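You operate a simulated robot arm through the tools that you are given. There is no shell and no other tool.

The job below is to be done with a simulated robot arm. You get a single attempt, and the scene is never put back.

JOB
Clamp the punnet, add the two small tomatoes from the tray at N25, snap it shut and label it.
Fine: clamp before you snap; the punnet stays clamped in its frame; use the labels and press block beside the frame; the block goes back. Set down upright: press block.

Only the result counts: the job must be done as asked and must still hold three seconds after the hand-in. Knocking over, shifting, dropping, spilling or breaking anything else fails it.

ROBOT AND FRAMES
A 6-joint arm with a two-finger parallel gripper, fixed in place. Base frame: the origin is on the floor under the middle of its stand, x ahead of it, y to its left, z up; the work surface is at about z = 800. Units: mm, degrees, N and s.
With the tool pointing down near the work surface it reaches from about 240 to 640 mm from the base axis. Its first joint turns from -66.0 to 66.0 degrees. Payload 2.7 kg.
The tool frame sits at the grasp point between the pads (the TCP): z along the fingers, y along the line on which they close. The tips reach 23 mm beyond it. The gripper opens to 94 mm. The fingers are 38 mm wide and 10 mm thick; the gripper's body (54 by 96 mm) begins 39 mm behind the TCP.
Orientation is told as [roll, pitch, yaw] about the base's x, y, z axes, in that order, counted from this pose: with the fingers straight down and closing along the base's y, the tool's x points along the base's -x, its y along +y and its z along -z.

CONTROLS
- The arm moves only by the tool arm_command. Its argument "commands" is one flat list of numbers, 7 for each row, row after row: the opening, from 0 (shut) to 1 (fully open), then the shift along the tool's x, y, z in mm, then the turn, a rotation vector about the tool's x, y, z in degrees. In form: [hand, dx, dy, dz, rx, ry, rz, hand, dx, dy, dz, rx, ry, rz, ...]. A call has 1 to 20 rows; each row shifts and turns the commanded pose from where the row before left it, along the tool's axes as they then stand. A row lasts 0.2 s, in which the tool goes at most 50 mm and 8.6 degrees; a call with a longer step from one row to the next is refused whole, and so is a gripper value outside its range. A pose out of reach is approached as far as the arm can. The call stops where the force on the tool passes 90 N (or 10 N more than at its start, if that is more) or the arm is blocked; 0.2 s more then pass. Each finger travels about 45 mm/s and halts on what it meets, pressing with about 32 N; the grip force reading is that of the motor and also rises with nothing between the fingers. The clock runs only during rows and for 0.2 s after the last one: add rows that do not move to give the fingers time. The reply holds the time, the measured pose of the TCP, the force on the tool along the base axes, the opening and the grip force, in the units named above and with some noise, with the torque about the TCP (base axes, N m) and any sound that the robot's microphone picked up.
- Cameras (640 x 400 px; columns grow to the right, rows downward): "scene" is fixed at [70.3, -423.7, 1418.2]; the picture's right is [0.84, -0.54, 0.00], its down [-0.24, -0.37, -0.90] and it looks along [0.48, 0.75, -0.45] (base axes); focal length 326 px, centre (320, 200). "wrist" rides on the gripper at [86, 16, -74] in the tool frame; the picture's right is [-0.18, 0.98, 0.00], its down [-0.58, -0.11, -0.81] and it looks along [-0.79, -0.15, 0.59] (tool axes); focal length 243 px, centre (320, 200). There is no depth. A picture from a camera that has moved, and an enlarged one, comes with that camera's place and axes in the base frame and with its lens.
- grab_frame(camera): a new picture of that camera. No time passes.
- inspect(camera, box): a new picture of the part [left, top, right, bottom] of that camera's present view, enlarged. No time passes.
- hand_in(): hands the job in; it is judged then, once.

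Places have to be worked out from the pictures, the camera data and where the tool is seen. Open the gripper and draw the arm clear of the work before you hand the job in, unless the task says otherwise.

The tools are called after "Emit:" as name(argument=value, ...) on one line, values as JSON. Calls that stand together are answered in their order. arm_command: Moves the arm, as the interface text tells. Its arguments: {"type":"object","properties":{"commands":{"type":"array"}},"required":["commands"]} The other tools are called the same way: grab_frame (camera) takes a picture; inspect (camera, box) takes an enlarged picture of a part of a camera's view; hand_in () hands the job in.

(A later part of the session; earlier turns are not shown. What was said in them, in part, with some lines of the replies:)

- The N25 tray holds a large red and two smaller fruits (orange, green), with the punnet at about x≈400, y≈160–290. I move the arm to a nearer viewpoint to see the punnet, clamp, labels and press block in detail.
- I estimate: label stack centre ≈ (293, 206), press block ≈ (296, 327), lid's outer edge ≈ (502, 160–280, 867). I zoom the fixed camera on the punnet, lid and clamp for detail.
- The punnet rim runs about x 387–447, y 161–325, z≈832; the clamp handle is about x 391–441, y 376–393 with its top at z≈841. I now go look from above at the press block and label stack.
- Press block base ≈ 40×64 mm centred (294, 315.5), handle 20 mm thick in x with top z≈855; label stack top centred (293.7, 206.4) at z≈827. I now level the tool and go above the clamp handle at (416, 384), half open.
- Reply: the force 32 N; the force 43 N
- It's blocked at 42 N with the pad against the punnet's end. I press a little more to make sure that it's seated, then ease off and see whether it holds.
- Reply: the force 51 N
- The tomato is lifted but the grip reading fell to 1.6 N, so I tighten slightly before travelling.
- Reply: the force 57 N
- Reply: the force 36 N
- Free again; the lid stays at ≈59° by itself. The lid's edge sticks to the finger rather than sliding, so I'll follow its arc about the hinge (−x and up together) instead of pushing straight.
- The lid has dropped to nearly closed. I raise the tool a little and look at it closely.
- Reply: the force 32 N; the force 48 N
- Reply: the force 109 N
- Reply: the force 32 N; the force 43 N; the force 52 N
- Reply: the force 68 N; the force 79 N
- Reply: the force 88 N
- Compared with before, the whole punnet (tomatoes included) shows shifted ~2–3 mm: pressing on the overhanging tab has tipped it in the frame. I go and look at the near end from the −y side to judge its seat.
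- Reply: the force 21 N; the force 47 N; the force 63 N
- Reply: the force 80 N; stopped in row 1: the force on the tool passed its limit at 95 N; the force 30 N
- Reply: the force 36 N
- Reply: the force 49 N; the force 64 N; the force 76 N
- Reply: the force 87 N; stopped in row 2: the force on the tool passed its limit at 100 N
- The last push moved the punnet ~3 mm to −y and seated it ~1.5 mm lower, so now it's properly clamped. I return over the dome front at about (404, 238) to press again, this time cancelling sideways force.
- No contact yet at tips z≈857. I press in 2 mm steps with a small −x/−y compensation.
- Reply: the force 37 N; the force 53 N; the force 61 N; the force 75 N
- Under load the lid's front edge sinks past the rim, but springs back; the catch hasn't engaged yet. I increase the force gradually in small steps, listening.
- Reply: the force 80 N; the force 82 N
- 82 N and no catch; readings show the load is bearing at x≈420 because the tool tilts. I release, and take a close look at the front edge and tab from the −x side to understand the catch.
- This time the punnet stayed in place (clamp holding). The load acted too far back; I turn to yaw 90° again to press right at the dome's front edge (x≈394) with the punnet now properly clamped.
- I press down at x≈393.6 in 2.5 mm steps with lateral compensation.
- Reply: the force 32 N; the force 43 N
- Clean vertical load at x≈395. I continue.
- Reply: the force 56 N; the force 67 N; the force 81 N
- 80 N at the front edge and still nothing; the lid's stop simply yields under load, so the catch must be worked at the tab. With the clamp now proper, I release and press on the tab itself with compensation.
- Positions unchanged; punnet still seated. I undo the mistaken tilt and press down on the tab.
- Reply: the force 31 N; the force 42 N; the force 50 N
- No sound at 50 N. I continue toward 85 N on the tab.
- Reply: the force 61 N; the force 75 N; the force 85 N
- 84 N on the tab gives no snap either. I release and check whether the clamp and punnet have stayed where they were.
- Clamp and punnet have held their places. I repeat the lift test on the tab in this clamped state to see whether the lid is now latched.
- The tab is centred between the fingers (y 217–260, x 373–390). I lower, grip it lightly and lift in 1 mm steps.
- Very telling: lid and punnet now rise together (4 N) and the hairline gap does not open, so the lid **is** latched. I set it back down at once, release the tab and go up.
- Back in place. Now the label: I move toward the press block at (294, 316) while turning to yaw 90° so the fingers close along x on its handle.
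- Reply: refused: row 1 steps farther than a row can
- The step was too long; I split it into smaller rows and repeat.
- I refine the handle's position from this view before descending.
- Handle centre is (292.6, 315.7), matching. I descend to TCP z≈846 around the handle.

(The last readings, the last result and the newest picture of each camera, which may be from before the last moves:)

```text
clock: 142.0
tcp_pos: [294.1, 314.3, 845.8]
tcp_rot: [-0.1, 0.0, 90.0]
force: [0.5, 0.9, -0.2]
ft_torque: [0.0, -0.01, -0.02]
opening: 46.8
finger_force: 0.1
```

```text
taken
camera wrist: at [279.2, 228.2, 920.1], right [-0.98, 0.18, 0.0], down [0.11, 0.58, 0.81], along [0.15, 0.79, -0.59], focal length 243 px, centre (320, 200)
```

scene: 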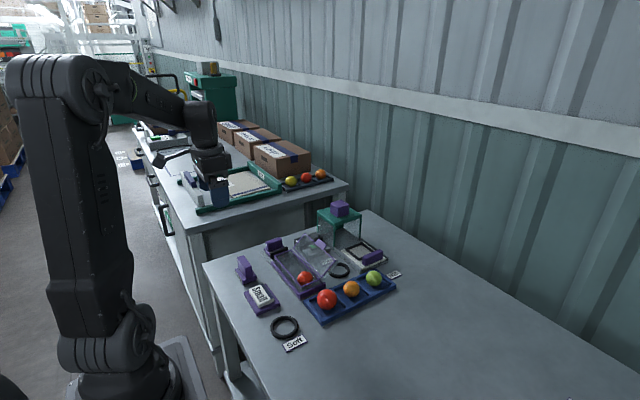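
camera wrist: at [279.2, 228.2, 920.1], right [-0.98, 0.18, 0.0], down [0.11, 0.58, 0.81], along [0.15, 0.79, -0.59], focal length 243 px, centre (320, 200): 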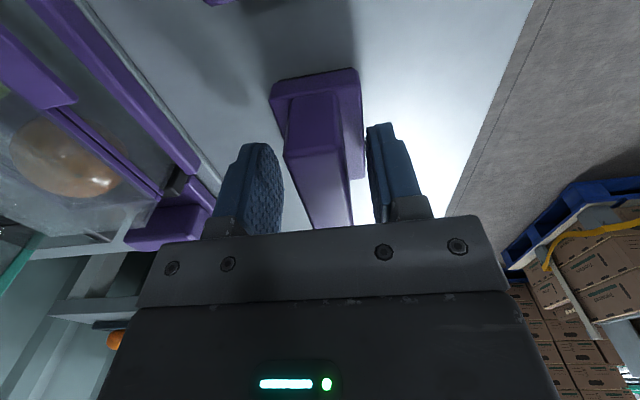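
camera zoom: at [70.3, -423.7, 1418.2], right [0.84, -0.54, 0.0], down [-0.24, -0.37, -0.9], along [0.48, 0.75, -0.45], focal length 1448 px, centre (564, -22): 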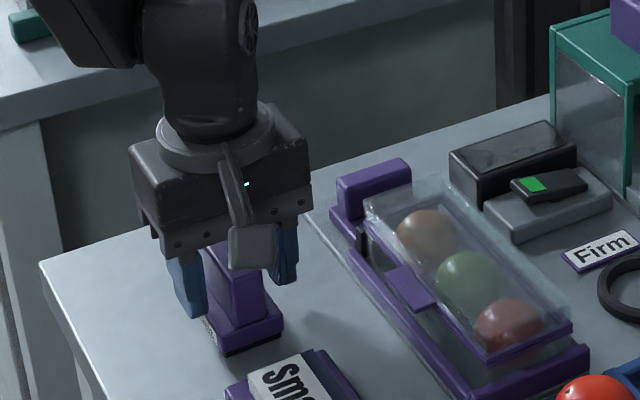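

Fingers straddle the handle. I centre by 1.2 mm and close onto it.

Emit:
arm_command(commands=[0.4, -1, 1.2, 0, 0, 0, 0, 0.3, 0, 0, 0, 0, 0, 0, 0.25, 0, 0, 0, 0, 0, 0, 0.22, 0, 0, 0, 0, 0, 0])

Emit:
arm_command(commands=[0.18, 0, 0, 0, 0, 0, 0, 0.1, 0, 0, 0, 0, 0, 0, 0.1, 0, 0, 0, 0, 0, 0])

```text
clock: 143.0
tcp_pos: [293.5, 313.6, 846.5]
tcp_rot: [0.0, 0.0, 90.0]
force: [-1.2, -0.1, 0.0]
ft_torque: [0.0, 0.05, -0.01]
opening: 21.6
finger_force: 32.0
```

```text
clock: 143.8
tcp_pos: [293.2, 315.4, 846.4]
tcp_rot: [-0.1, -0.2, 89.9]
force: [-0.9, -0.6, 1.4]
ft_torque: [0.05, 0.05, -0.02]
opening: 21.7
finger_force: 31.4
```

Gripped at 21.6 mm. I lift the block 45 mm straight up and look.

Emit:
arm_command(commands=[0.1, 0, 0, -10, 0, 0, 0, 0.1, 0, 0, -20, 0, 0, 0, 0.1, 0, 0, -20, 0, 0, 0, 0.1, 0, 0, 0, 0, 0, 0])

Emit:
inspect(camera="scene", box=[215, 205, 315, 295])

Emit:
grab_frame(camera="wrist")

```text
clock: 144.8
tcp_pos: [292.9, 314.2, 896.1]
tcp_rot: [-0.1, 0.1, 90.0]
force: [0.2, -0.2, -0.8]
ft_torque: [0.0, 0.02, -0.04]
opening: 21.9
finger_force: 32.1
```

```text
4.44 times, centred on (265, 250) of scene
camera zoom: at [70.3, -423.7, 1418.2], right [0.84, -0.54, 0.0], down [-0.24, -0.37, -0.9], along [0.48, 0.75, -0.45], focal length 1448 px, centre (564, -22)
```

zoom: 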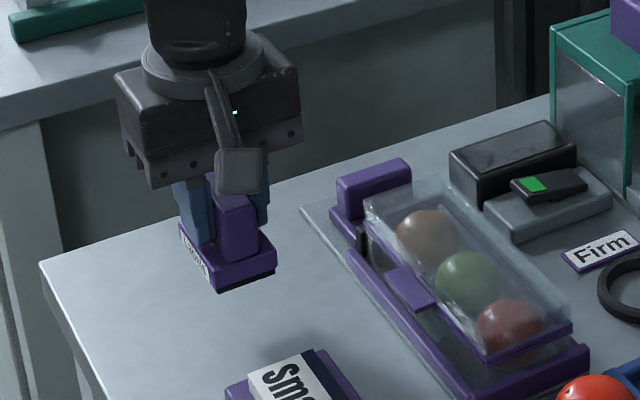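

```text
taken
camera wrist: at [277.2, 228.8, 970.6], right [-0.98, 0.18, 0.0], down [0.11, 0.58, 0.81], along [0.15, 0.79, -0.59], focal length 243 px, centre (320, 200)
```

wrist: 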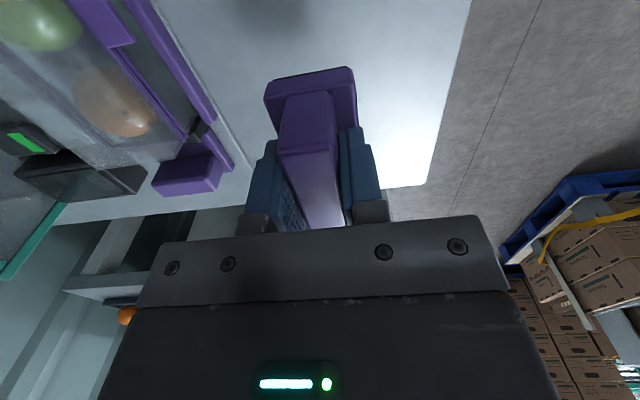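

The block is held upright (bottom ≈46 mm below TCP). I carry it 109 mm to −y, above the label stack, and check alignment.

Emit:
arm_command(commands=[0.1, 36.3, 0, 0, 0, 0, 0, 0.1, 36.3, 0, 0, 0, 0, 0, 0.1, 36.3, 0, 0, 0, 0, 0, 0.1, 0, 0, 8, 0, 0, 0, 0.1, 0, 0, 0, 0, 0, 0])

Emit:
inspect(camera="scene", box=[220, 225, 320, 315])

Emit:
grab_frame(camera="wrist")

```text
clock: 146.0
tcp_pos: [293.6, 205.3, 888.9]
tcp_rot: [-0.1, 0.0, 90.0]
force: [0.2, -0.4, -0.5]
ft_torque: [0.0, 0.01, 0.0]
opening: 21.6
finger_force: 31.6
```

```text
4.44 times, centred on (270, 270) of scene
camera zoom: at [70.3, -423.7, 1418.2], right [0.84, -0.54, 0.0], down [-0.24, -0.37, -0.9], along [0.48, 0.75, -0.45], focal length 1448 px, centre (542, -111)
```

zoom: 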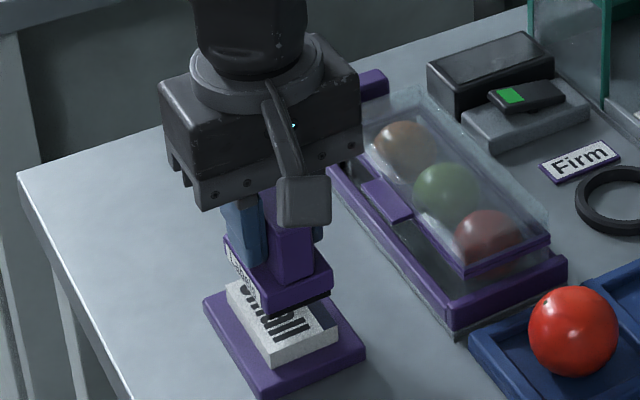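

```text
taken
camera wrist: at [278.4, 119.8, 963.6], right [-0.98, 0.18, 0.0], down [0.11, 0.58, 0.81], along [0.15, 0.79, -0.59], focal length 243 px, centre (320, 200)
```

wrist: 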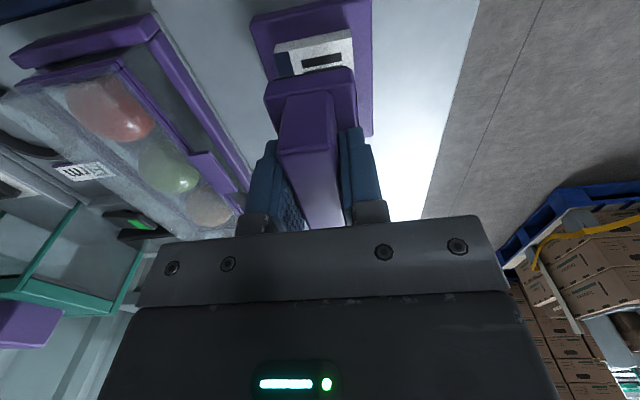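

Block and label stack align within about 1 mm. I lower onto the labels in small steps.

Emit:
arm_command(commands=[0.1, 0, 0, 8, 0, 0, 0, 0.1, 0, 0, 4, 0, 0, 0, 0.1, 0, 0, 0, 0, 0, 0])

Emit:
arm_command(commands=[0.1, 0, 0, 2, 0, 0, 0, 0.1, 0, 0, 0, 0, 0, 0])

Emit:
arm_command(commands=[0.1, 0, 0, 2, 0, 0, 0, 0.1, 0, 0, 0, 0, 0, 0])

```text
clock: 146.8
tcp_pos: [292.6, 205.5, 877.4]
tcp_rot: [-0.1, 0.1, 90.0]
force: [0.6, 0.0, -1.6]
ft_torque: [-0.03, 0.02, 0.02]
opening: 21.8
finger_force: 31.5
```

```text
clock: 147.4
tcp_pos: [292.9, 206.9, 873.5]
tcp_rot: [-0.1, 0.1, 89.9]
force: [-0.3, 0.5, -1.2]
ft_torque: [0.0, -0.02, -0.02]
opening: 21.6
finger_force: 32.1
```

```text
clock: 148.0
tcp_pos: [292.8, 205.9, 872.0]
tcp_rot: [-0.1, 0.1, 90.0]
force: [0.0, 0.1, -0.7]
ft_torque: [-0.01, -0.02, 0.02]
opening: 21.7
finger_force: 32.1
```

No contact yet at TCP z=872. I continue in 2 mm steps.

Emit:
arm_command(commands=[0.1, 0, 0, 2, 0, 0, 0, 0.1, 0, 0, 0, 0, 0, 0])

Emit:
arm_command(commands=[0.1, 0, 0, 2, 0, 0, 0, 0.1, 0, 0, 0, 0, 0, 0])

Emit:
inspect(camera="scene", box=[240, 260, 310, 315])

```text
clock: 148.6
tcp_pos: [292.2, 207.2, 870.1]
tcp_rot: [-0.2, 0.1, 90.0]
force: [-1.4, -1.9, 11.8]
ft_torque: [-0.19, 0.23, -0.02]
opening: 21.6
finger_force: 32.8
```

```text
clock: 149.2
tcp_pos: [292.8, 205.2, 868.2]
tcp_rot: [-0.3, -0.1, 89.9]
force: [-5.2, -2.4, 29.7]
ft_torque: [-0.04, 0.28, 0.03]
opening: 21.8
finger_force: 31.6
```

```text
7.27 times, centred on (275, 288) of scene
camera zoom: at [70.0, -423.9, 1418.2], right [0.84, -0.54, 0.0], down [-0.24, -0.37, -0.9], along [0.48, 0.75, -0.44], focal length 2370 px, centre (647, -436)
```

zoom: 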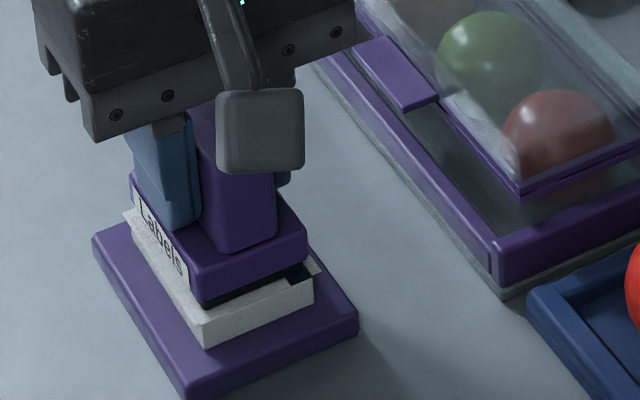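

Contact with 30 N on the stack (block offset a few mm, tolerable). I lift off and see whether a label came along.

Emit:
arm_command(commands=[0.1, 0, 0, -4, 0, 0, 0, 0.1, 0, 0, -12, 0, 0, 0, 0.1, 0, 0, -20, 0, 0, 0, 0.1, 0, 0, 0, 0, 0, 0])

Emit:
inspect(camera="scene", box=[235, 245, 315, 315])

Emit:
grab_frame(camera="wrist")

```text
clock: 150.2
tcp_pos: [293.1, 208.0, 904.2]
tcp_rot: [0.0, 0.1, 90.1]
force: [-0.6, -0.9, -0.9]
ft_torque: [-0.01, 0.03, 0.01]
opening: 21.5
finger_force: 32.1
```

```text
5.71 times, centred on (275, 280) of scene
camera zoom: at [70.3, -423.7, 1418.2], right [0.84, -0.54, 0.0], down [-0.24, -0.37, -0.9], along [0.48, 0.75, -0.45], focal length 1862 px, centre (577, -257)
```

zoom: 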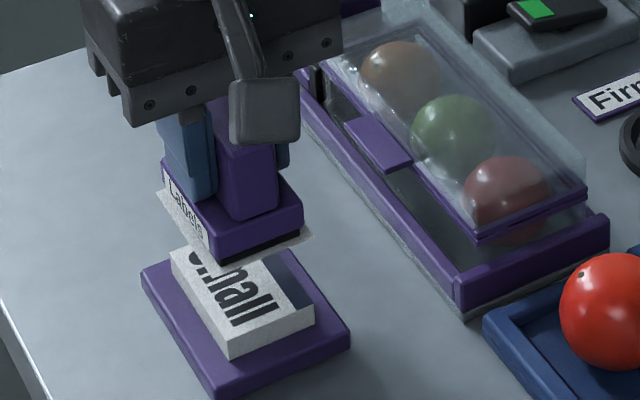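

```text
taken
camera wrist: at [277.6, 121.2, 978.6], right [-0.98, 0.18, 0.0], down [0.11, 0.58, 0.81], along [0.15, 0.79, -0.59], focal length 243 px, centre (320, 200)
```

wrist: 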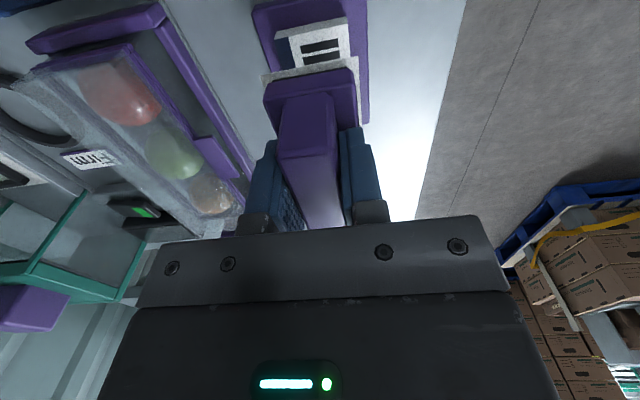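

A label is stuck to the block's underside. I raise and carry it over the middle of the lid, about (419, 239).

Emit:
arm_command(commands=[0.1, 0, 0, -20, 0, 0, 0, 0.1, 0, 0, -15, 0, 0, 0, 0.1, -8, -32, 0, 0, 0, 0, 0.1, -8, -32, 0, 0, 0, 0, 0.1, -8, -32, 0, 0, 0, 0, 0.1, -8, -30, 0, 0, 0, 0, 0.1, 0, 0, 15, 0, 0, 0, 0.1, 0, 0, 0, 0, 0, 0])

Emit:
inspect(camera="scene", box=[255, 215, 345, 295])

Emit:
grab_frame(camera="wrist")

```text
clock: 152.0
tcp_pos: [417.6, 239.8, 925.5]
tcp_rot: [0.0, 0.2, 90.0]
force: [0.1, 0.5, -0.3]
ft_torque: [-0.03, -0.01, -0.03]
opening: 21.6
finger_force: 32.0
```

```text
5.00 times, centred on (300, 255) of scene
camera zoom: at [70.4, -423.7, 1418.2], right [0.84, -0.54, 0.0], down [-0.24, -0.37, -0.9], along [0.48, 0.75, -0.45], focal length 1629 px, centre (420, -75)
```

zoom: 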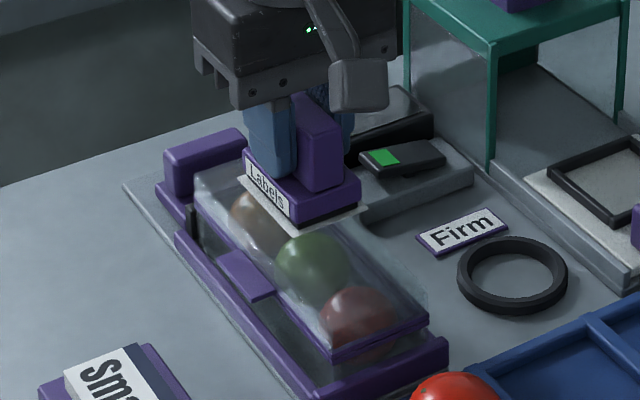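

```text
taken
camera wrist: at [402.7, 154.1, 999.3], right [-0.98, 0.18, 0.0], down [0.11, 0.58, 0.81], along [0.15, 0.79, -0.59], focal length 243 px, centre (320, 200)
```

wrist: 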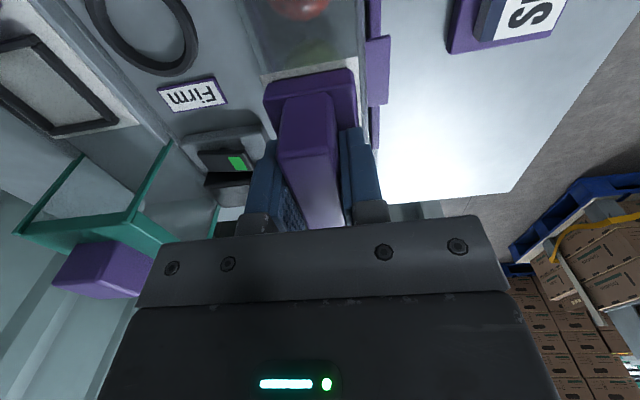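

I zoom in to check the label's position relative to the lid's edges.

Emit:
inspect(camera="wrist", box=[230, 0, 410, 150])

```text
2.67 times, centred on (320, 75) of wrist
camera zoom: at [402.7, 154.1, 999.3], right [-0.98, 0.18, 0.0], down [0.11, 0.58, 0.81], along [0.15, 0.79, -0.59], focal length 647 px, centre (320, 533)
```

zoom: 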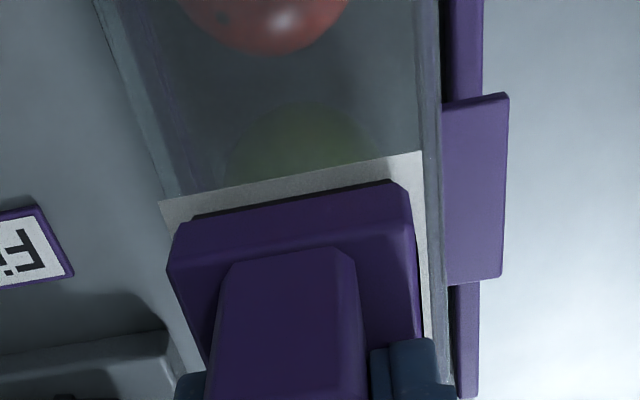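

Label spans x≈395–443 while the lid top spans ≈389–446: it fits; I shift 1 mm to −x and lower onto the lid.

Emit:
arm_command(commands=[0.1, 0, 1, 10, 0, 0, 0, 0.1, 0, 0, 8, 0, 0, 0, 0.1, 0, 0, 2, 0, 0, 0, 0.1, 0, 0, 0, 0, 0, 0])

Emit:
arm_command(commands=[0.1, 0, 0, 2, 0, 0, 0, 0.1, 0, 0, 0, 0, 0, 0])

Emit:
arm_command(commands=[0.1, 0, 0, 2, 0, 0, 0, 0.1, 0, 0, 0, 0, 0, 0])

```text
clock: 153.0
tcp_pos: [417.7, 238.9, 904.0]
tcp_rot: [-0.1, 0.1, 90.1]
force: [-0.6, 0.0, -1.3]
ft_torque: [-0.02, -0.01, 0.02]
opening: 21.7
finger_force: 31.9
```

```text
clock: 153.6
tcp_pos: [416.6, 238.0, 901.4]
tcp_rot: [-0.1, 0.1, 90.1]
force: [0.4, 0.4, -1.3]
ft_torque: [0.03, -0.02, 0.0]
opening: 21.4
finger_force: 31.6
```

```text
clock: 154.2
tcp_pos: [417.7, 238.4, 901.6]
tcp_rot: [-0.2, 0.0, 90.0]
force: [-2.5, -2.5, 11.7]
ft_torque: [-0.07, 0.07, 0.02]
opening: 21.6
finger_force: 31.5
```

Contact (11.7 N). I press on with compensation to about 30–40 N.

Emit:
arm_command(commands=[0.1, 0.4, 0.5, 2, 0, 0, 0, 0.1, 0, 0, 0, 0, 0, 0])

Emit:
arm_command(commands=[0.1, 0.4, 0.6, 2, 0, 0, 0, 0.1, 0, 0, 0, 0, 0, 0, 0.1, 0, 0, 0, 0, 0, 0])

Emit:
inspect(camera="scene", box=[255, 215, 345, 295])

```text
clock: 154.8
tcp_pos: [417.6, 237.8, 900.2]
tcp_rot: [-0.3, -0.2, 90.0]
force: [-2.7, -1.4, 29.3]
ft_torque: [-0.04, -0.05, 0.0]
opening: 22.0
finger_force: 31.7
```

```text
clock: 155.6
tcp_pos: [418.3, 239.3, 900.4]
tcp_rot: [-0.6, -0.3, 90.0]
force: [1.5, -3.3, 42.1]
ft_torque: [-0.34, 0.1, -0.01]
opening: 21.5
finger_force: 31.6
```

```text
5.00 times, centred on (300, 255) of scene
camera zoom: at [69.9, -424.0, 1418.2], right [0.84, -0.54, 0.0], down [-0.24, -0.37, -0.9], along [0.48, 0.75, -0.44], focal length 1629 px, centre (420, -75)
```

zoom: 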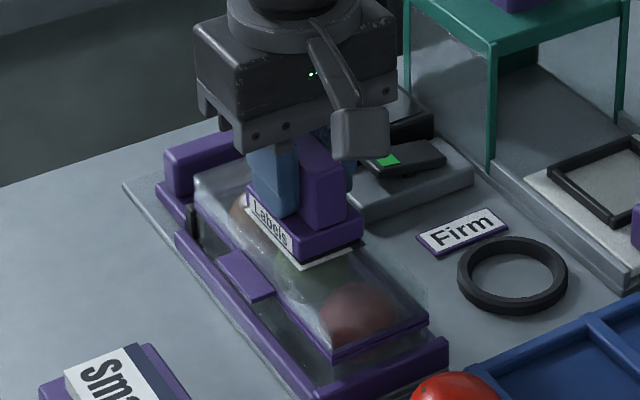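

42 N on the label. I lift off straight and check if the label stays on the lid.

Emit:
arm_command(commands=[0.1, -0.8, -1.1, -5, 0, 0, 0, 0.1, 0, 0, -15, 0, 0, 0, 0.1, 0, 0, -20, 0, 0, 0, 0.1, 0, 0, 0, 0, 0, 0])

Emit:
inspect(camera="scene", box=[255, 215, 345, 295])

Emit:
inspect(camera="wrist", box=[230, 0, 410, 150])

```text
clock: 156.6
tcp_pos: [417.2, 238.9, 934.3]
tcp_rot: [0.0, 0.1, 90.0]
force: [0.6, -0.5, -0.9]
ft_torque: [0.0, -0.02, -0.01]
opening: 21.9
finger_force: 32.7
```

```text
5.00 times, centred on (300, 255) of scene
camera zoom: at [70.3, -423.7, 1418.2], right [0.84, -0.54, 0.0], down [-0.24, -0.37, -0.9], along [0.48, 0.75, -0.45], focal length 1629 px, centre (420, -75)
```

zoom: 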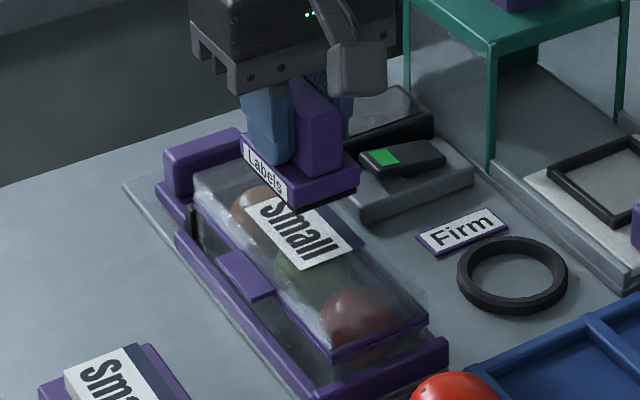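

```text
2.67 times, centred on (320, 75) of wrist
camera zoom: at [401.5, 153.1, 1009.0], right [-0.98, 0.18, 0.0], down [0.11, 0.58, 0.81], along [0.15, 0.79, -0.59], focal length 647 px, centre (320, 533)
```

zoom: 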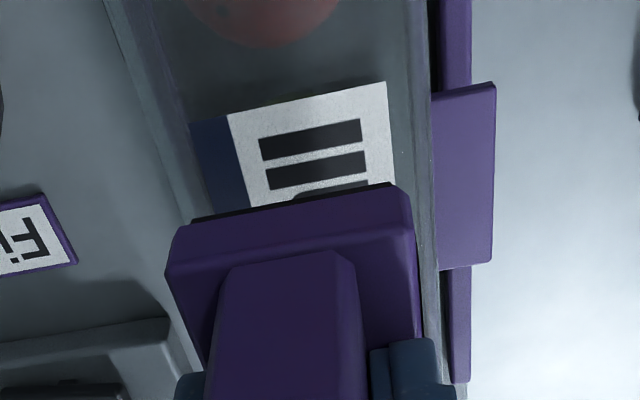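

The "Small" label sits on the lid. Now I bring the block back to its original spot at (293, 315) by the exact reverse displacement.

Emit:
arm_command(commands=[0.1, -19.2, 31.25, 0, 0, 0, 0, 0.1, -19.2, 31.25, 0, 0, 0, 0, 0.1, -19.2, 31.25, 0, 0, 0, 0, 0.1, -19.3, 31.25, 0, 0, 0, 0, 0.1, 0, 0, 30, 0, 0, 0, 0.1, 0, 0, 30, 0, 0, 0, 0.1, 0, 0, 15, 0, 0, 0, 0.1, 0, 0, 0, 0, 0, 0])

Emit:
inspect(camera="scene", box=[215, 205, 315, 295])

```text
clock: 158.4
tcp_pos: [293.0, 315.3, 859.6]
tcp_rot: [0.0, 0.0, 90.0]
force: [0.1, -0.6, -0.8]
ft_torque: [0.04, 0.01, -0.02]
opening: 21.6
finger_force: 32.2
```

```text
4.44 times, centred on (265, 250) of scene
camera zoom: at [70.3, -423.7, 1418.2], right [0.84, -0.54, 0.0], down [-0.24, -0.37, -0.9], along [0.48, 0.75, -0.45], focal length 1448 px, centre (564, -22)
```

zoom: 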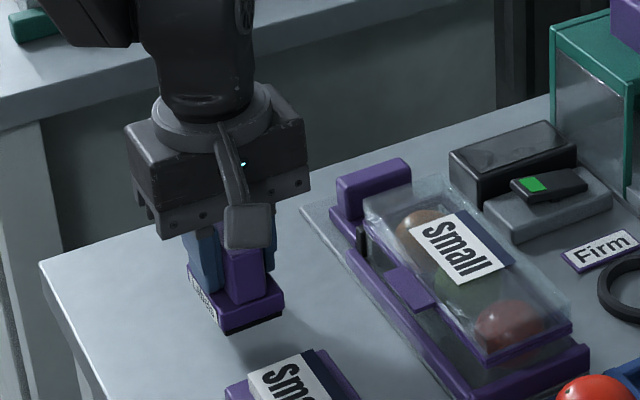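

I lower the block gently onto the table in small steps.

Emit:
arm_command(commands=[0.1, 0, 0, 6, 0, 0, 0, 0.1, 0, 0, 4, 0, 0, 0, 0.1, 0, 0, 2, 0, 0, 0, 0.1, 0, 0, 0, 0, 0, 0])

Emit:
arm_command(commands=[0.1, 0, 0, 1.5, 0, 0, 0, 0.1, 0, 0, 0, 0, 0, 0])

Emit:
arm_command(commands=[0.1, 0, 0, 1.5, 0, 0, 0, 0.1, 0, 0, 0, 0, 0, 0])

```text
clock: 159.4
tcp_pos: [293.7, 315.0, 847.7]
tcp_rot: [-0.1, 0.1, 90.1]
force: [-0.2, 0.5, -1.1]
ft_torque: [0.02, 0.02, 0.0]
opening: 21.5
finger_force: 32.0
```

```text
clock: 160.0
tcp_pos: [292.6, 316.3, 847.7]
tcp_rot: [0.0, 0.1, 90.0]
force: [0.6, -0.1, -0.5]
ft_torque: [0.01, 0.0, -0.02]
opening: 21.5
finger_force: 32.2
```

```text
clock: 160.6
tcp_pos: [292.0, 316.1, 844.9]
tcp_rot: [-0.2, 0.1, 90.0]
force: [0.1, 0.2, -1.2]
ft_torque: [-0.02, -0.01, -0.03]
opening: 21.8
finger_force: 31.8
```

Emit:
arm_command(commands=[0.1, 0, 0, 1.5, 0, 0, 0, 0.1, 0, 0, 0, 0, 0, 0])

Emit:
inspect(camera="scene", box=[235, 245, 285, 285])

```text
clock: 161.2
tcp_pos: [292.7, 316.4, 843.0]
tcp_rot: [0.0, 0.0, 90.0]
force: [-0.1, -0.3, -0.8]
ft_torque: [-0.01, 0.02, 0.03]
opening: 21.7
finger_force: 31.6
```

```text
10.00 times, centred on (260, 265) of scene
camera zoom: at [70.3, -423.7, 1418.2], right [0.84, -0.54, 0.0], down [-0.24, -0.37, -0.9], along [0.48, 0.75, -0.45], focal length 3259 px, centre (920, -450)
```

zoom: 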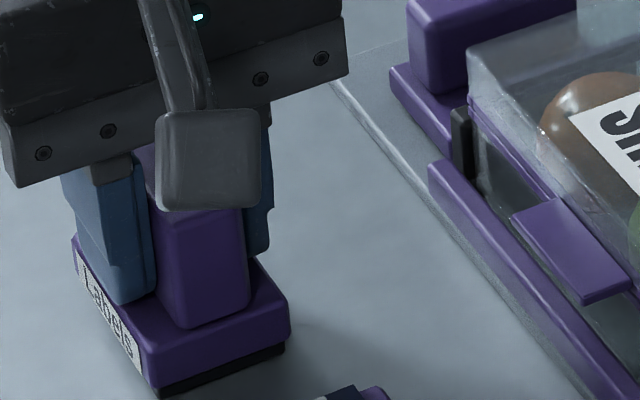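

Close to the table (the block slid up ~3 mm in the grip). I continue in 1 mm steps until contact.

Emit:
arm_command(commands=[0.1, 0, 0, 1, 0, 0, 0, 0.1, 0, 0, 0, 0, 0, 0])

Emit:
arm_command(commands=[0.1, 0, 0, 1, 0, 0, 0, 0.1, 0, 0, 0, 0, 0, 0])

```text
clock: 161.8
tcp_pos: [293.6, 317.4, 842.9]
tcp_rot: [-0.1, -0.1, 90.0]
force: [-0.3, 0.4, -0.3]
ft_torque: [0.01, 0.01, 0.02]
opening: 21.3
finger_force: 32.1
```

```text
clock: 162.4
tcp_pos: [293.4, 316.4, 842.8]
tcp_rot: [-0.1, 0.1, 90.0]
force: [-4.4, -2.2, 16.3]
ft_torque: [0.16, 0.38, 0.12]
opening: 21.7
finger_force: 32.3
```

Contact with the table (16 N). I relieve slightly, open the fingers and rise straight up.

Emit:
arm_command(commands=[0.1, 0, 0, -0.8, 0, 0, 0, 0.24, 0, 0, 0, 0, 0, 0, 0.3, 0, 0, 0, 0, 0, 0, 0.45, 0, 0, 0, 0, 0, 0, 0.5, 0, 0, 0, 0, 0, 0, 0.5, 0, 0, 0, 0, 0, 0])

Emit:
inspect(camera="scene", box=[235, 245, 285, 285])

Emit:
grab_frame(camera="wrist")

```text
clock: 163.8
tcp_pos: [292.6, 315.8, 843.0]
tcp_rot: [-0.2, 0.1, 90.0]
force: [1.9, -1.6, 7.3]
ft_torque: [0.01, 0.14, -0.03]
opening: 46.1
finger_force: 0.1
```

```text
10.00 times, centred on (260, 265) of scene
camera zoom: at [70.3, -423.8, 1418.2], right [0.84, -0.54, 0.0], down [-0.24, -0.37, -0.9], along [0.48, 0.75, -0.44], focal length 3259 px, centre (920, -450)
```

zoom: 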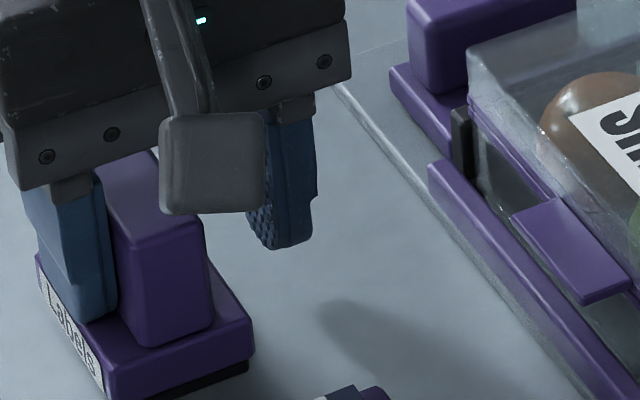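

```text
taken
camera wrist: at [278.3, 229.5, 917.5], right [-0.98, 0.18, 0.0], down [0.11, 0.58, 0.81], along [0.15, 0.79, -0.59], focal length 243 px, centre (320, 200)
```

wrist: 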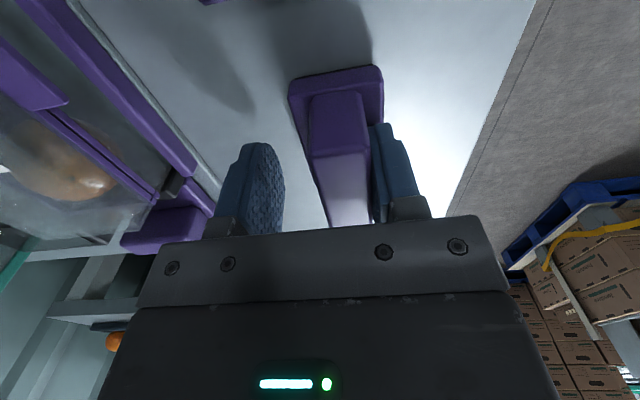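

The opening finger dragged the block ~12 mm to −x because a fingertip was touching its base. I raise 5 mm, centre over the handle where it now is, and look before regripping.

Emit:
arm_command(commands=[0.5, 0, 0, -3, 0, 0, 0, 0.5, 0, 0, -2, 0, 0, 0, 0.5, 0, 6, 0, 0, 0, 0, 0.5, 0, 6, 0, 0, 0, 0, 0.5, 0, 0, 0, 0, 0, 0])

Emit:
grab_frame(camera="wrist")

Emit:
inspect(camera="scene", box=[225, 240, 285, 290])

```text
clock: 165.0
tcp_pos: [280.9, 314.9, 848.7]
tcp_rot: [-0.1, 0.1, 90.0]
force: [0.1, -1.2, 0.6]
ft_torque: [-0.02, -0.02, 0.03]
opening: 47.3
finger_force: 0.1
```

```text
taken
camera wrist: at [265.9, 229.0, 922.6], right [-0.98, 0.18, 0.0], down [0.11, 0.58, 0.81], along [0.15, 0.79, -0.59], focal length 243 px, centre (320, 200)
```

wrist: 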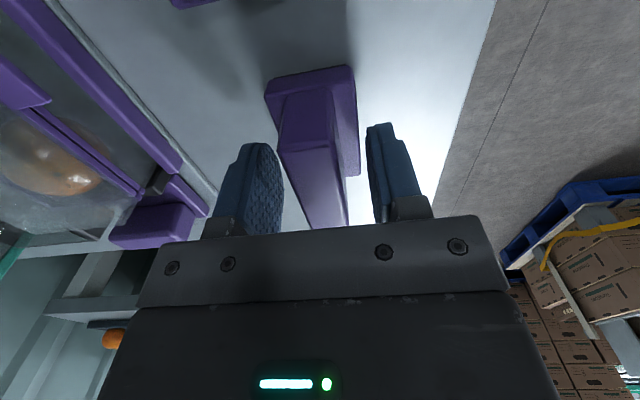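

```text
8.00 times, centred on (255, 265) of scene
camera zoom: at [70.3, -423.7, 1418.2], right [0.84, -0.54, 0.0], down [-0.24, -0.37, -0.9], along [0.48, 0.75, -0.45], focal length 2607 px, centre (840, -320)
```

zoom: 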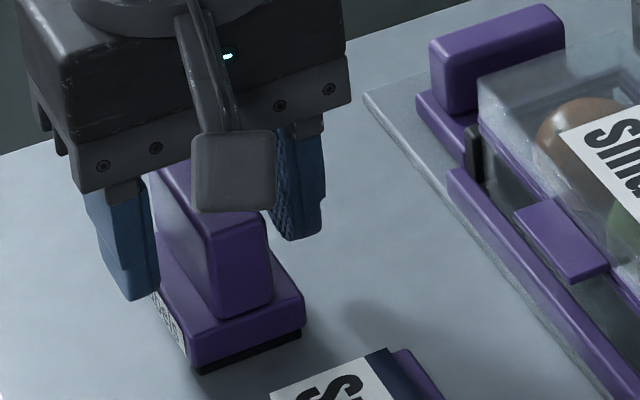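

I zoom to find the handle's centre precisely.

Emit:
inspect(camera="wrist", box=[230, 50, 430, 230])

```text
2.22 times, centred on (330, 140) of wrist
camera zoom: at [265.9, 229.0, 922.6], right [-0.98, 0.18, 0.0], down [0.11, 0.58, 0.81], along [0.15, 0.79, -0.59], focal length 539 px, centre (298, 333)
```

zoom: 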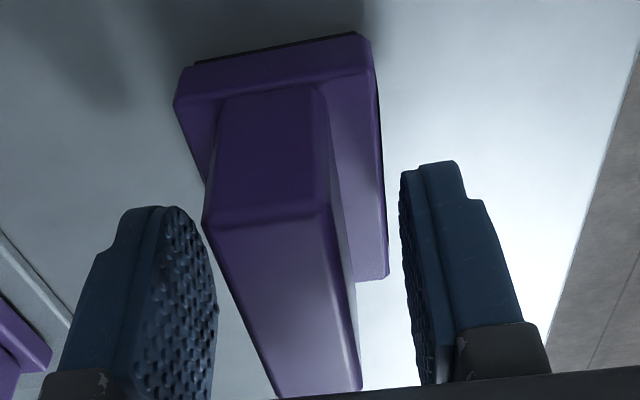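

Handle centre is now (282.3, ~317): displaced 10 mm in −x. I centre, regrip it with the tips clear of the base, and lift slightly.

Emit:
arm_command(commands=[0.4, 0, -1.3, 0, 0, 0, 0, 0.3, 0, 0, 0, 0, 0, 0, 0.24, 0, 0, 0, 0, 0, 0, 0.2, 0, 0, 0, 0, 0, 0, 0.1, 0, 0, 0, 0, 0, 0, 0.1, 0, 0, 0, 0, 0, 0])

Emit:
arm_command(commands=[0.1, 0, 0, -5, 0, 0, 0, 0.1, 0, 0, -5, 0, 0, 0, 0.1, 1.5, -5.2, 0, 0, 0, 0, 0.1, 0, -5.1, 0, 0, 0, 0, 0.1, 0, 0, 0, 0, 0, 0])

Emit:
inspect(camera="scene", box=[225, 240, 285, 290])

```text
clock: 166.4
tcp_pos: [282.2, 315.2, 848.8]
tcp_rot: [-0.1, 0.0, 89.9]
force: [0.1, 0.6, 0.2]
ft_torque: [-0.04, 0.04, -0.01]
opening: 21.6
finger_force: 32.4
```

```text
clock: 167.6
tcp_pos: [294.2, 314.1, 857.2]
tcp_rot: [-0.2, 0.1, 90.1]
force: [0.1, -0.6, -0.3]
ft_torque: [-0.01, 0.0, 0.0]
opening: 21.3
finger_force: 32.7
```

```text
8.00 times, centred on (255, 265) of scene
camera zoom: at [70.3, -423.7, 1418.2], right [0.84, -0.54, 0.0], down [-0.24, -0.37, -0.9], along [0.48, 0.75, -0.45], focal length 2607 px, centre (840, -320)
```

zoom: 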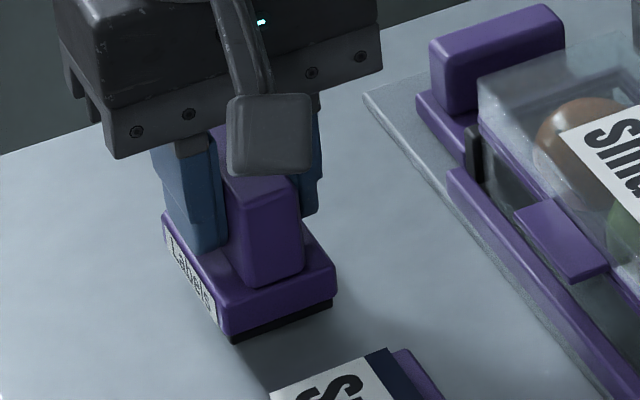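

The block is back above its original spot. I lower it in small steps until it touches.

Emit:
arm_command(commands=[0.1, 0, 0, 5, 0, 0, 0, 0.1, 0, 0, 3, 0, 0, 0, 0.1, 0, 0, 0, 0, 0, 0])

Emit:
arm_command(commands=[0.1, 0, 0, 1, 0, 0, 0, 0.1, 0, 0, 0, 0, 0, 0])

Emit:
arm_command(commands=[0.1, 0, 0, 1, 0, 0, 0, 0.1, 0, 0, 0, 0, 0, 0])

```text
clock: 168.4
tcp_pos: [292.9, 314.7, 849.4]
tcp_rot: [-0.1, 0.0, 90.0]
force: [0.5, 0.2, -0.9]
ft_torque: [0.02, -0.02, 0.0]
opening: 21.6
finger_force: 31.8
```

```text
clock: 169.0
tcp_pos: [293.9, 314.1, 849.9]
tcp_rot: [-0.1, 0.1, 89.9]
force: [0.4, -0.8, -1.3]
ft_torque: [0.01, 0.0, -0.04]
opening: 21.7
finger_force: 31.6
```

```text
clock: 169.6
tcp_pos: [292.8, 314.1, 849.8]
tcp_rot: [-0.2, 0.1, 90.0]
force: [-1.2, -3.1, 10.6]
ft_torque: [-0.27, 0.15, 0.0]
opening: 21.6
finger_force: 32.1
```

Touching the table. I relieve 0.5 mm and open carefully, then check before rising.

Emit:
arm_command(commands=[0.1, 0, 0, -0.6, 0, 0, 0, 0.24, 0, 0, 0, 0, 0, 0, 0.28, 0, 0, 0, 0, 0, 0, 0.32, 0, 0, 0, 0, 0, 0])

Emit:
inspect(camera="scene", box=[225, 240, 285, 290])

```text
clock: 170.6
tcp_pos: [292.5, 314.1, 847.8]
tcp_rot: [0.0, 0.1, 90.0]
force: [-0.1, 0.6, -0.2]
ft_torque: [0.02, 0.0, -0.01]
opening: 30.2
finger_force: 0.0
```

```text
8.00 times, centred on (255, 265) of scene
camera zoom: at [70.3, -423.7, 1418.2], right [0.84, -0.54, 0.0], down [-0.24, -0.37, -0.9], along [0.48, 0.75, -0.45], focal length 2607 px, centre (840, -320)
```

zoom: 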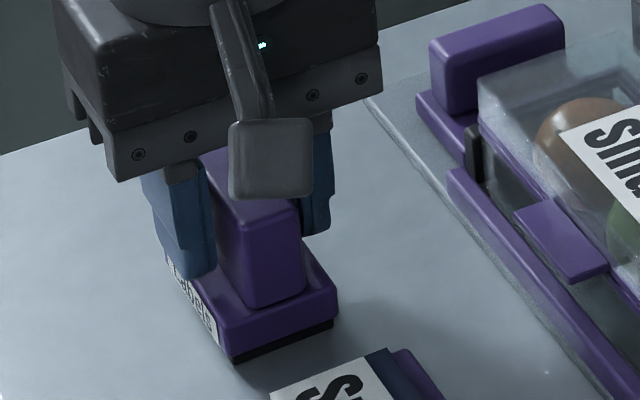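

Released cleanly, no force. I open a bit more and rise straight up, then verify the block.

Emit:
arm_command(commands=[0.4, 0, 0, 0, 0, 0, 0, 0.4, 0, 0, -5, 0, 0, 0, 0.45, 0, 0, -20, 0, 0, 0, 0.45, 0, 0, -35, 0, 0, 0, 0.45, 0, 0, -30, 0, 0, 0])

Emit:
inspect(camera="scene", box=[228, 228, 308, 288])

Emit:
grab_frame(camera="wrist")

```text
clock: 171.8
tcp_pos: [293.0, 314.9, 938.1]
tcp_rot: [-0.1, 0.1, 90.0]
force: [-0.1, 1.1, -0.3]
ft_torque: [0.0, 0.01, -0.03]
opening: 42.4
finger_force: 0.0
```

```text
6.67 times, centred on (268, 258) of scene
camera zoom: at [70.3, -423.7, 1418.2], right [0.84, -0.54, 0.0], down [-0.24, -0.37, -0.9], along [0.48, 0.75, -0.45], focal length 2172 px, centre (667, -187)
```

zoom: 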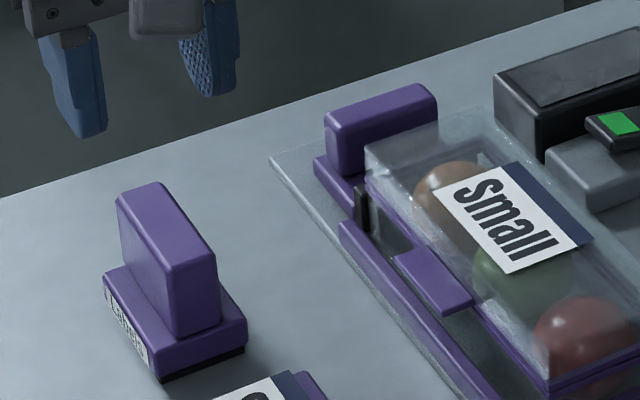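

```text
taken
camera wrist: at [277.4, 228.9, 1012.8], right [-0.98, 0.18, 0.0], down [0.11, 0.58, 0.81], along [0.15, 0.79, -0.59], focal length 243 px, centre (320, 200)
```

wrist: 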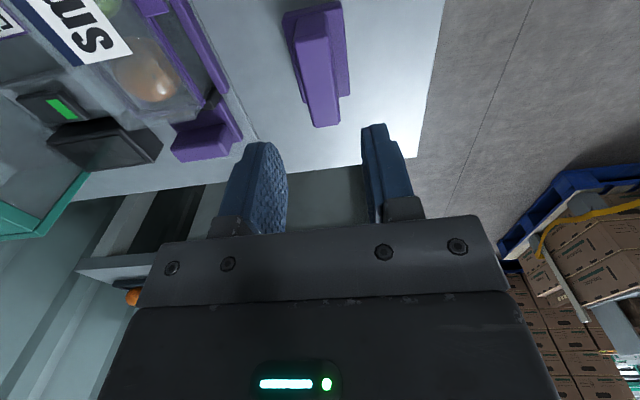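

The block is back within ~1 mm, upright. Now I check the clamp and the punnet's seat once more.

Emit:
inspect(camera="scene", box=[276, 244, 296, 260])

Emit:
inspect(camera="scene", box=[306, 270, 331, 290])

Emit:
inspect(camera="scene", box=[250, 220, 350, 300])

```text
16.00 times, centred on (286, 252) of scene
camera zoom: at [70.3, -423.7, 1418.2], right [0.84, -0.54, 0.0], down [-0.24, -0.37, -0.9], along [0.48, 0.75, -0.45], focal length 5214 px, centre (864, -632)
```

zoom: 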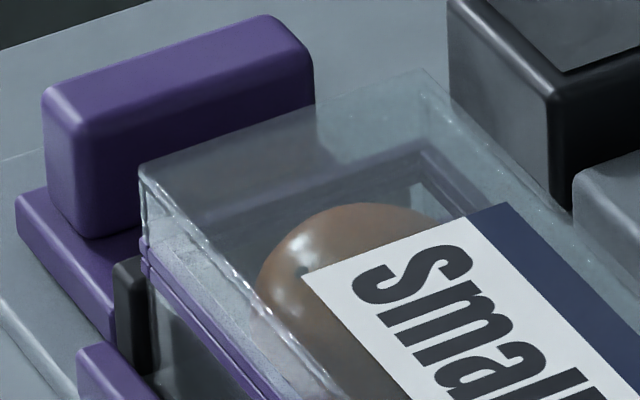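

```text
16.00 times, centred on (318, 280) of scene
camera zoom: at [70.3, -423.7, 1418.2], right [0.84, -0.54, 0.0], down [-0.24, -0.37, -0.9], along [0.48, 0.75, -0.45], focal length 5214 px, centre (344, -1080)
```

zoom: 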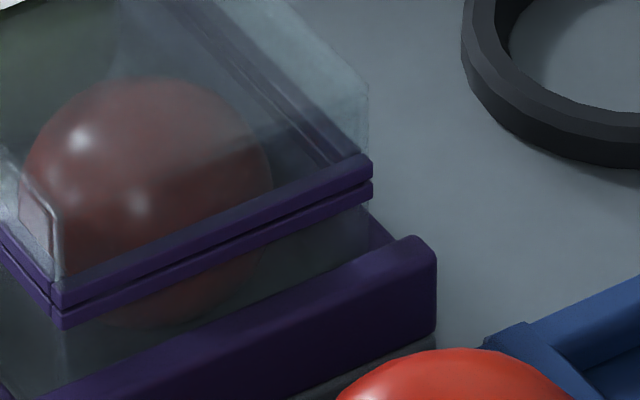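

```text
5.00 times, centred on (300, 260) of scene
camera zoom: at [70.3, -423.7, 1418.2], right [0.84, -0.54, 0.0], down [-0.24, -0.37, -0.9], along [0.48, 0.75, -0.45], focal length 1629 px, centre (420, -100)
```

zoom: 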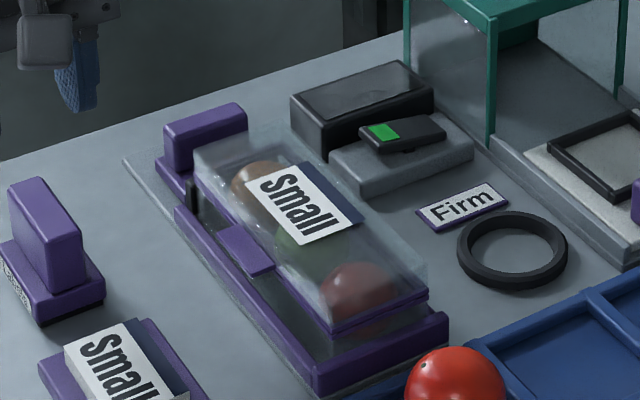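

The clamp has crept back by about 1 mm during the pressing, so I give it one more firm push. I go above the far side of its handle with shut fingers.

Emit:
arm_command(commands=[0.2, -24.5, -31, 0, 0, 0, 0, 0, -24.5, -31, 0, 0, 0, 0, 0, -24.5, -31, 0, 0, 0, 0, 0, -24.5, -31, 0, 0, 0, 0, 0, 0, 0, 30, 0, 0, 0, 0, 0, 0, 30, 0, 0, 0, 0, 0, 0, 20, 0, 0, 0, 0, 0, 0, 12, 0, 0, 0, 0, 0, 0, 0, 0, 0, 0])

Emit:
inspect(camera="scene", box=[250, 205, 330, 275])

```text
clock: 173.8
tcp_pos: [415.1, 411.9, 846.8]
tcp_rot: [0.0, 0.0, 90.0]
force: [-0.4, -0.4, 0.3]
ft_torque: [0.03, -0.03, 0.03]
opening: 0.0
finger_force: 31.9
```

```text
5.71 times, centred on (290, 240) of scene
camera zoom: at [70.3, -423.7, 1418.2], right [0.84, -0.54, 0.0], down [-0.24, -0.37, -0.9], along [0.48, 0.75, -0.45], focal length 1862 px, centre (491, -29)
```

zoom: 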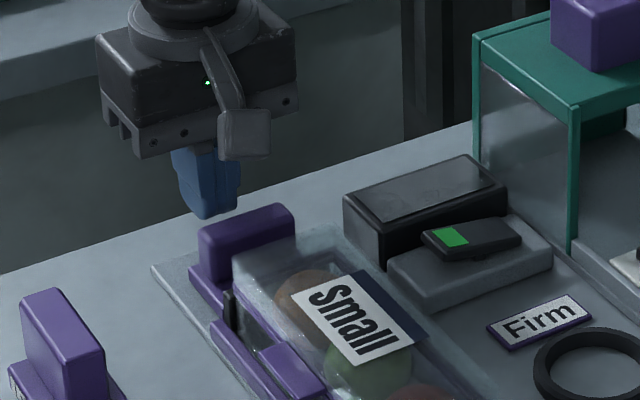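

I push toward −y in small steps until the clamp meets the punnet firmly.

Emit:
arm_command(commands=[0, 8, 0, 0, 0, 0, 0, 0, 6, 0, 0, 0, 0, 0, 0, 4, 0, 0, 0, 0, 0, 0, 0, 0, 0, 0, 0, 0])

Emit:
arm_command(commands=[0, 2, 0, 0, 0, 0, 0, 0, 0, 0, 0, 0, 0, 0])

Emit:
arm_command(commands=[0, 2, 0, 0, 0, 0, 0, 0, 0, 0, 0, 0, 0, 0])

Emit:
arm_command(commands=[0, 2, 0, 0, 0, 0, 0, 0, 0, 0, 0, 0, 0, 0])

```text
clock: 174.8
tcp_pos: [416.4, 393.9, 847.7]
tcp_rot: [-0.2, 0.0, 89.9]
force: [-0.2, 0.3, -0.7]
ft_torque: [0.0, 0.0, 0.02]
opening: 0.0
finger_force: 32.0
```

```text
clock: 175.4
tcp_pos: [414.7, 392.1, 847.8]
tcp_rot: [-0.3, 0.1, 89.9]
force: [-0.4, 0.2, -0.4]
ft_torque: [0.01, -0.02, -0.03]
opening: 0.0
finger_force: 31.8
```

```text
clock: 176.0
tcp_pos: [416.4, 389.2, 847.3]
tcp_rot: [0.0, 0.0, 89.9]
force: [-1.1, 0.7, -0.5]
ft_torque: [0.05, 0.04, -0.01]
opening: 0.0
finger_force: 31.7
```

```text
clock: 176.6
tcp_pos: [416.7, 389.0, 847.1]
tcp_rot: [-0.1, -0.1, 90.0]
force: [-2.4, 5.6, 0.5]
ft_torque: [0.03, 0.01, -0.09]
opening: 0.0
finger_force: 32.4
```

Contact began at y≈389. I continue to about 45 N.

Emit:
arm_command(commands=[0, 2, 0, 0, 0, 0, 0, 0, 0, 0, 0, 0, 0, 0])

Emit:
arm_command(commands=[0, 2, 0, 0, 0, 0, 0, 0, 0, 0, 0, 0, 0, 0])

Emit:
arm_command(commands=[0, 2, 0, 0, 0, 0, 0, 0, 0, 0, 0, 0, 0, 0])

```text
clock: 177.2
tcp_pos: [416.1, 387.9, 847.4]
tcp_rot: [-0.3, -0.2, 90.1]
force: [-3.1, 22.4, 0.8]
ft_torque: [0.01, -0.02, -0.18]
opening: 0.0
finger_force: 31.9
```

```text
clock: 177.8
tcp_pos: [415.3, 388.2, 847.8]
tcp_rot: [-0.4, -0.4, 90.2]
force: [0.7, 37.9, -2.1]
ft_torque: [0.09, -0.03, -0.26]
opening: 0.0
finger_force: 32.1
```

```text
clock: 178.4
tcp_pos: [416.1, 389.3, 847.3]
tcp_rot: [-0.6, -0.5, 90.2]
force: [0.2, 45.5, -5.8]
ft_torque: [0.19, -0.05, -0.29]
opening: 0.1
finger_force: 32.5
```

Firm at 45 N. I back off and rise, then inspect the clamp and the lid.

Emit:
arm_command(commands=[0, -6, 0, 0, 0, 0, 0, 0, -8, 0, 0, 0, 0, 0, 0, -6, 0, -10, 0, 0, 0, 0, 0, 0, -40, 0, 0, 0, 0, 0, 0, -40, 0, 0, 0, 0, 20, 20, 0, 0, 0, 0])

Emit:
inspect(camera="scene", box=[276, 244, 296, 260])

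Emit:
inspect(camera="scene", box=[306, 270, 331, 290])

Emit:
grab_frame(camera="scene")

```text
clock: 179.8
tcp_pos: [398.0, 381.9, 938.4]
tcp_rot: [-0.1, 0.1, 90.0]
force: [-0.2, -0.3, -0.2]
ft_torque: [0.01, 0.0, 0.02]
opening: 0.0
finger_force: 31.9
```

```text
16.00 times, centred on (286, 252) of scene
camera zoom: at [70.4, -423.6, 1418.2], right [0.84, -0.54, 0.0], down [-0.24, -0.37, -0.9], along [0.48, 0.75, -0.45], focal length 5214 px, centre (864, -632)
```

zoom: 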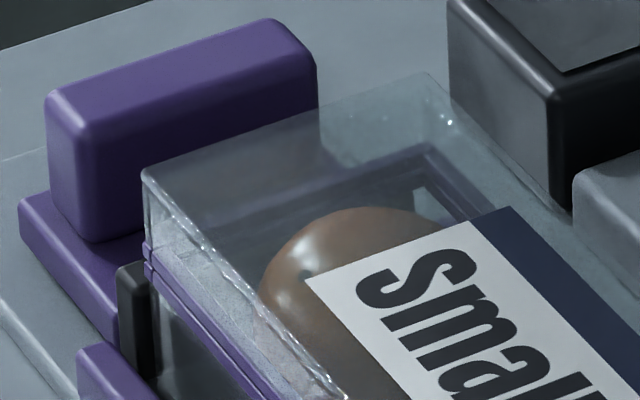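

```text
16.00 times, centred on (318, 280) of scene
camera zoom: at [70.4, -423.6, 1418.2], right [0.84, -0.54, 0.0], down [-0.24, -0.37, -0.9], along [0.48, 0.75, -0.45], focal length 5214 px, centre (344, -1080)
```

zoom: 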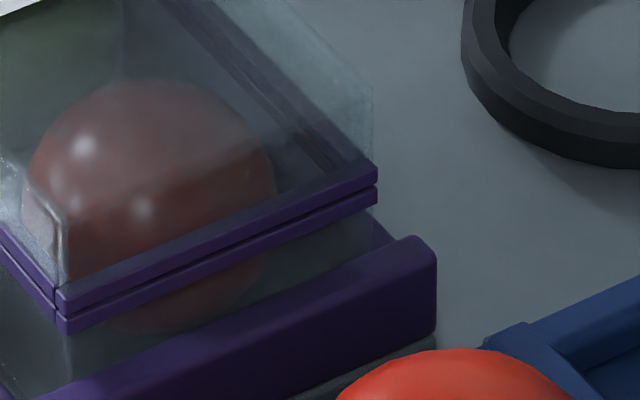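

```text
taken
```

scene: 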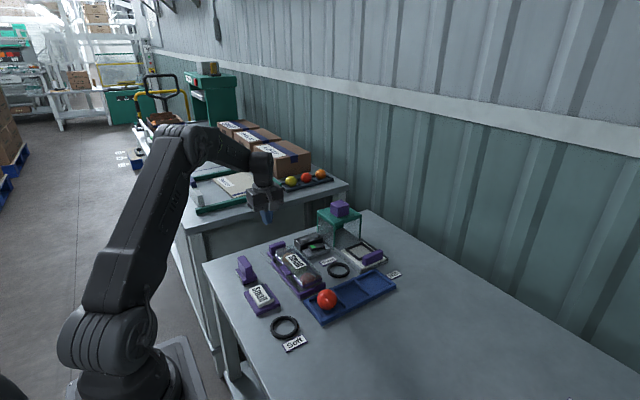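

The clamp is tight again and the lid–rim gap is uniform; in the last lift test lid and punnet rose as one, so the lid is latched. I now open the gripper and draw the arm well clear, then compare the whole scene with the start.

Emit:
arm_command(commands=[0.3, 0, 10, -40, 0, 0, 0, 0.6, 0, 20, -40, 0, 0, 0, 1, 10, 30, -30, 0, 0, 0, 1, 15, 35, -20, 0, 0, 0, 1, 15, 35, -10, 0, 0, 0, 1, 15, 25, -10, 0, 0, 0, 1, 0, 0, 0, 0, 0, 0])

Emit:
inspect(camera="scene", box=[200, 190, 420, 360])

Emit:
grab_frame(camera="wrist")

Emit:
inspect(camera="scene", box=[258, 225, 348, 305])

```text
clock: 181.4
tcp_pos: [244.1, 326.1, 1085.7]
tcp_rot: [-0.1, 0.1, 90.0]
force: [-0.2, 0.6, 0.2]
ft_torque: [-0.01, 0.0, -0.03]
opening: 93.9
finger_force: 0.1
```

```text
2.35 times, centred on (310, 275) of scene
camera zoom: at [70.3, -423.7, 1418.2], right [0.84, -0.54, 0.0], down [-0.24, -0.37, -0.9], along [0.48, 0.75, -0.45], focal length 767 px, centre (344, 24)
```

zoom: 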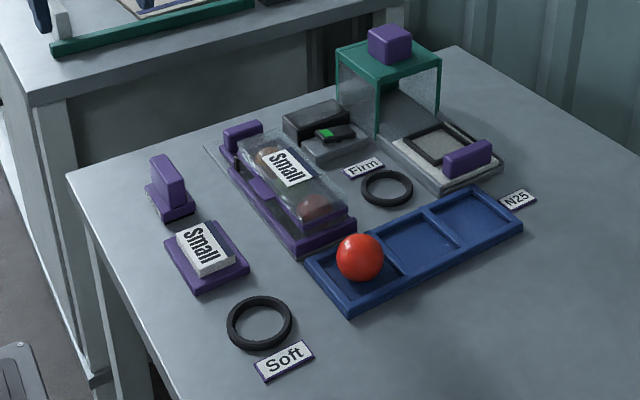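

```text
taken
camera wrist: at [227.9, 241.2, 1160.3], right [-0.98, 0.18, 0.0], down [0.11, 0.58, 0.81], along [0.15, 0.79, -0.59], focal length 243 px, centre (320, 200)
```

wrist: 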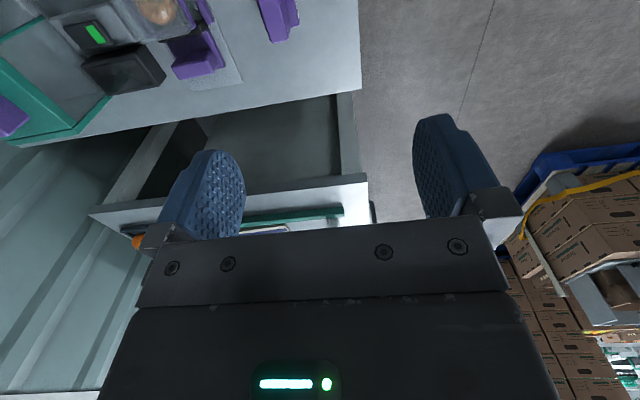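

```text
5.00 times, centred on (303, 265) of scene
camera zoom: at [70.3, -423.7, 1418.2], right [0.84, -0.54, 0.0], down [-0.24, -0.37, -0.9], along [0.48, 0.75, -0.45], focal length 1629 px, centre (405, -125)
```

zoom: 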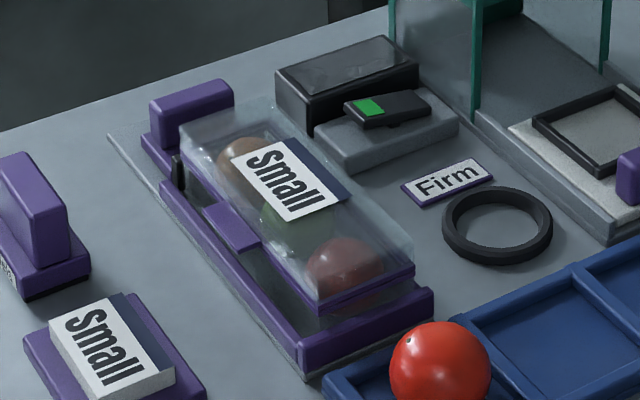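

All is in order: punnet clamped and shut with three tomatoes, the label flat on its lid, the block upright in its original place, the large red tomato and other items untouched, and the arm clear with its gripper open. I hand in the job.

Emit:
hand_in()

```text
The job is handed in.
```

I handed the job in with every step carried out. One thing is less certain: I never heard the lid snap, so I'm relying on a lift test that it latched.

- **Clamp:** The punnet is clamped in its frame. It slipped back a millimetre or two while I was pressing the lid, so I pushed it tight again before the final lid presses and once more at the end.
- **Tomatoes:** The two small ones from the N25 tray (orange and green) are in the punnet with the red one that was already there. The large red one is still in the tray.
- **Lid:** My first presses closed it without latching it. After I re-tightened the clamp and pressed again, I lifted the tab and the lid and punnet rose together with no gap opening, so I take it as latched.
- **Label:** A "Small" label from the stack beside the frame is flat on the middle of the lid.
- **Press block:** It stands upright within about 1 mm of where it started. When I first let go, an opening finger dragged it about 10 mm, so I picked it up again and put it back.

In the final camera view nothing else had been moved or knocked over. The arm was clear with the gripper open.
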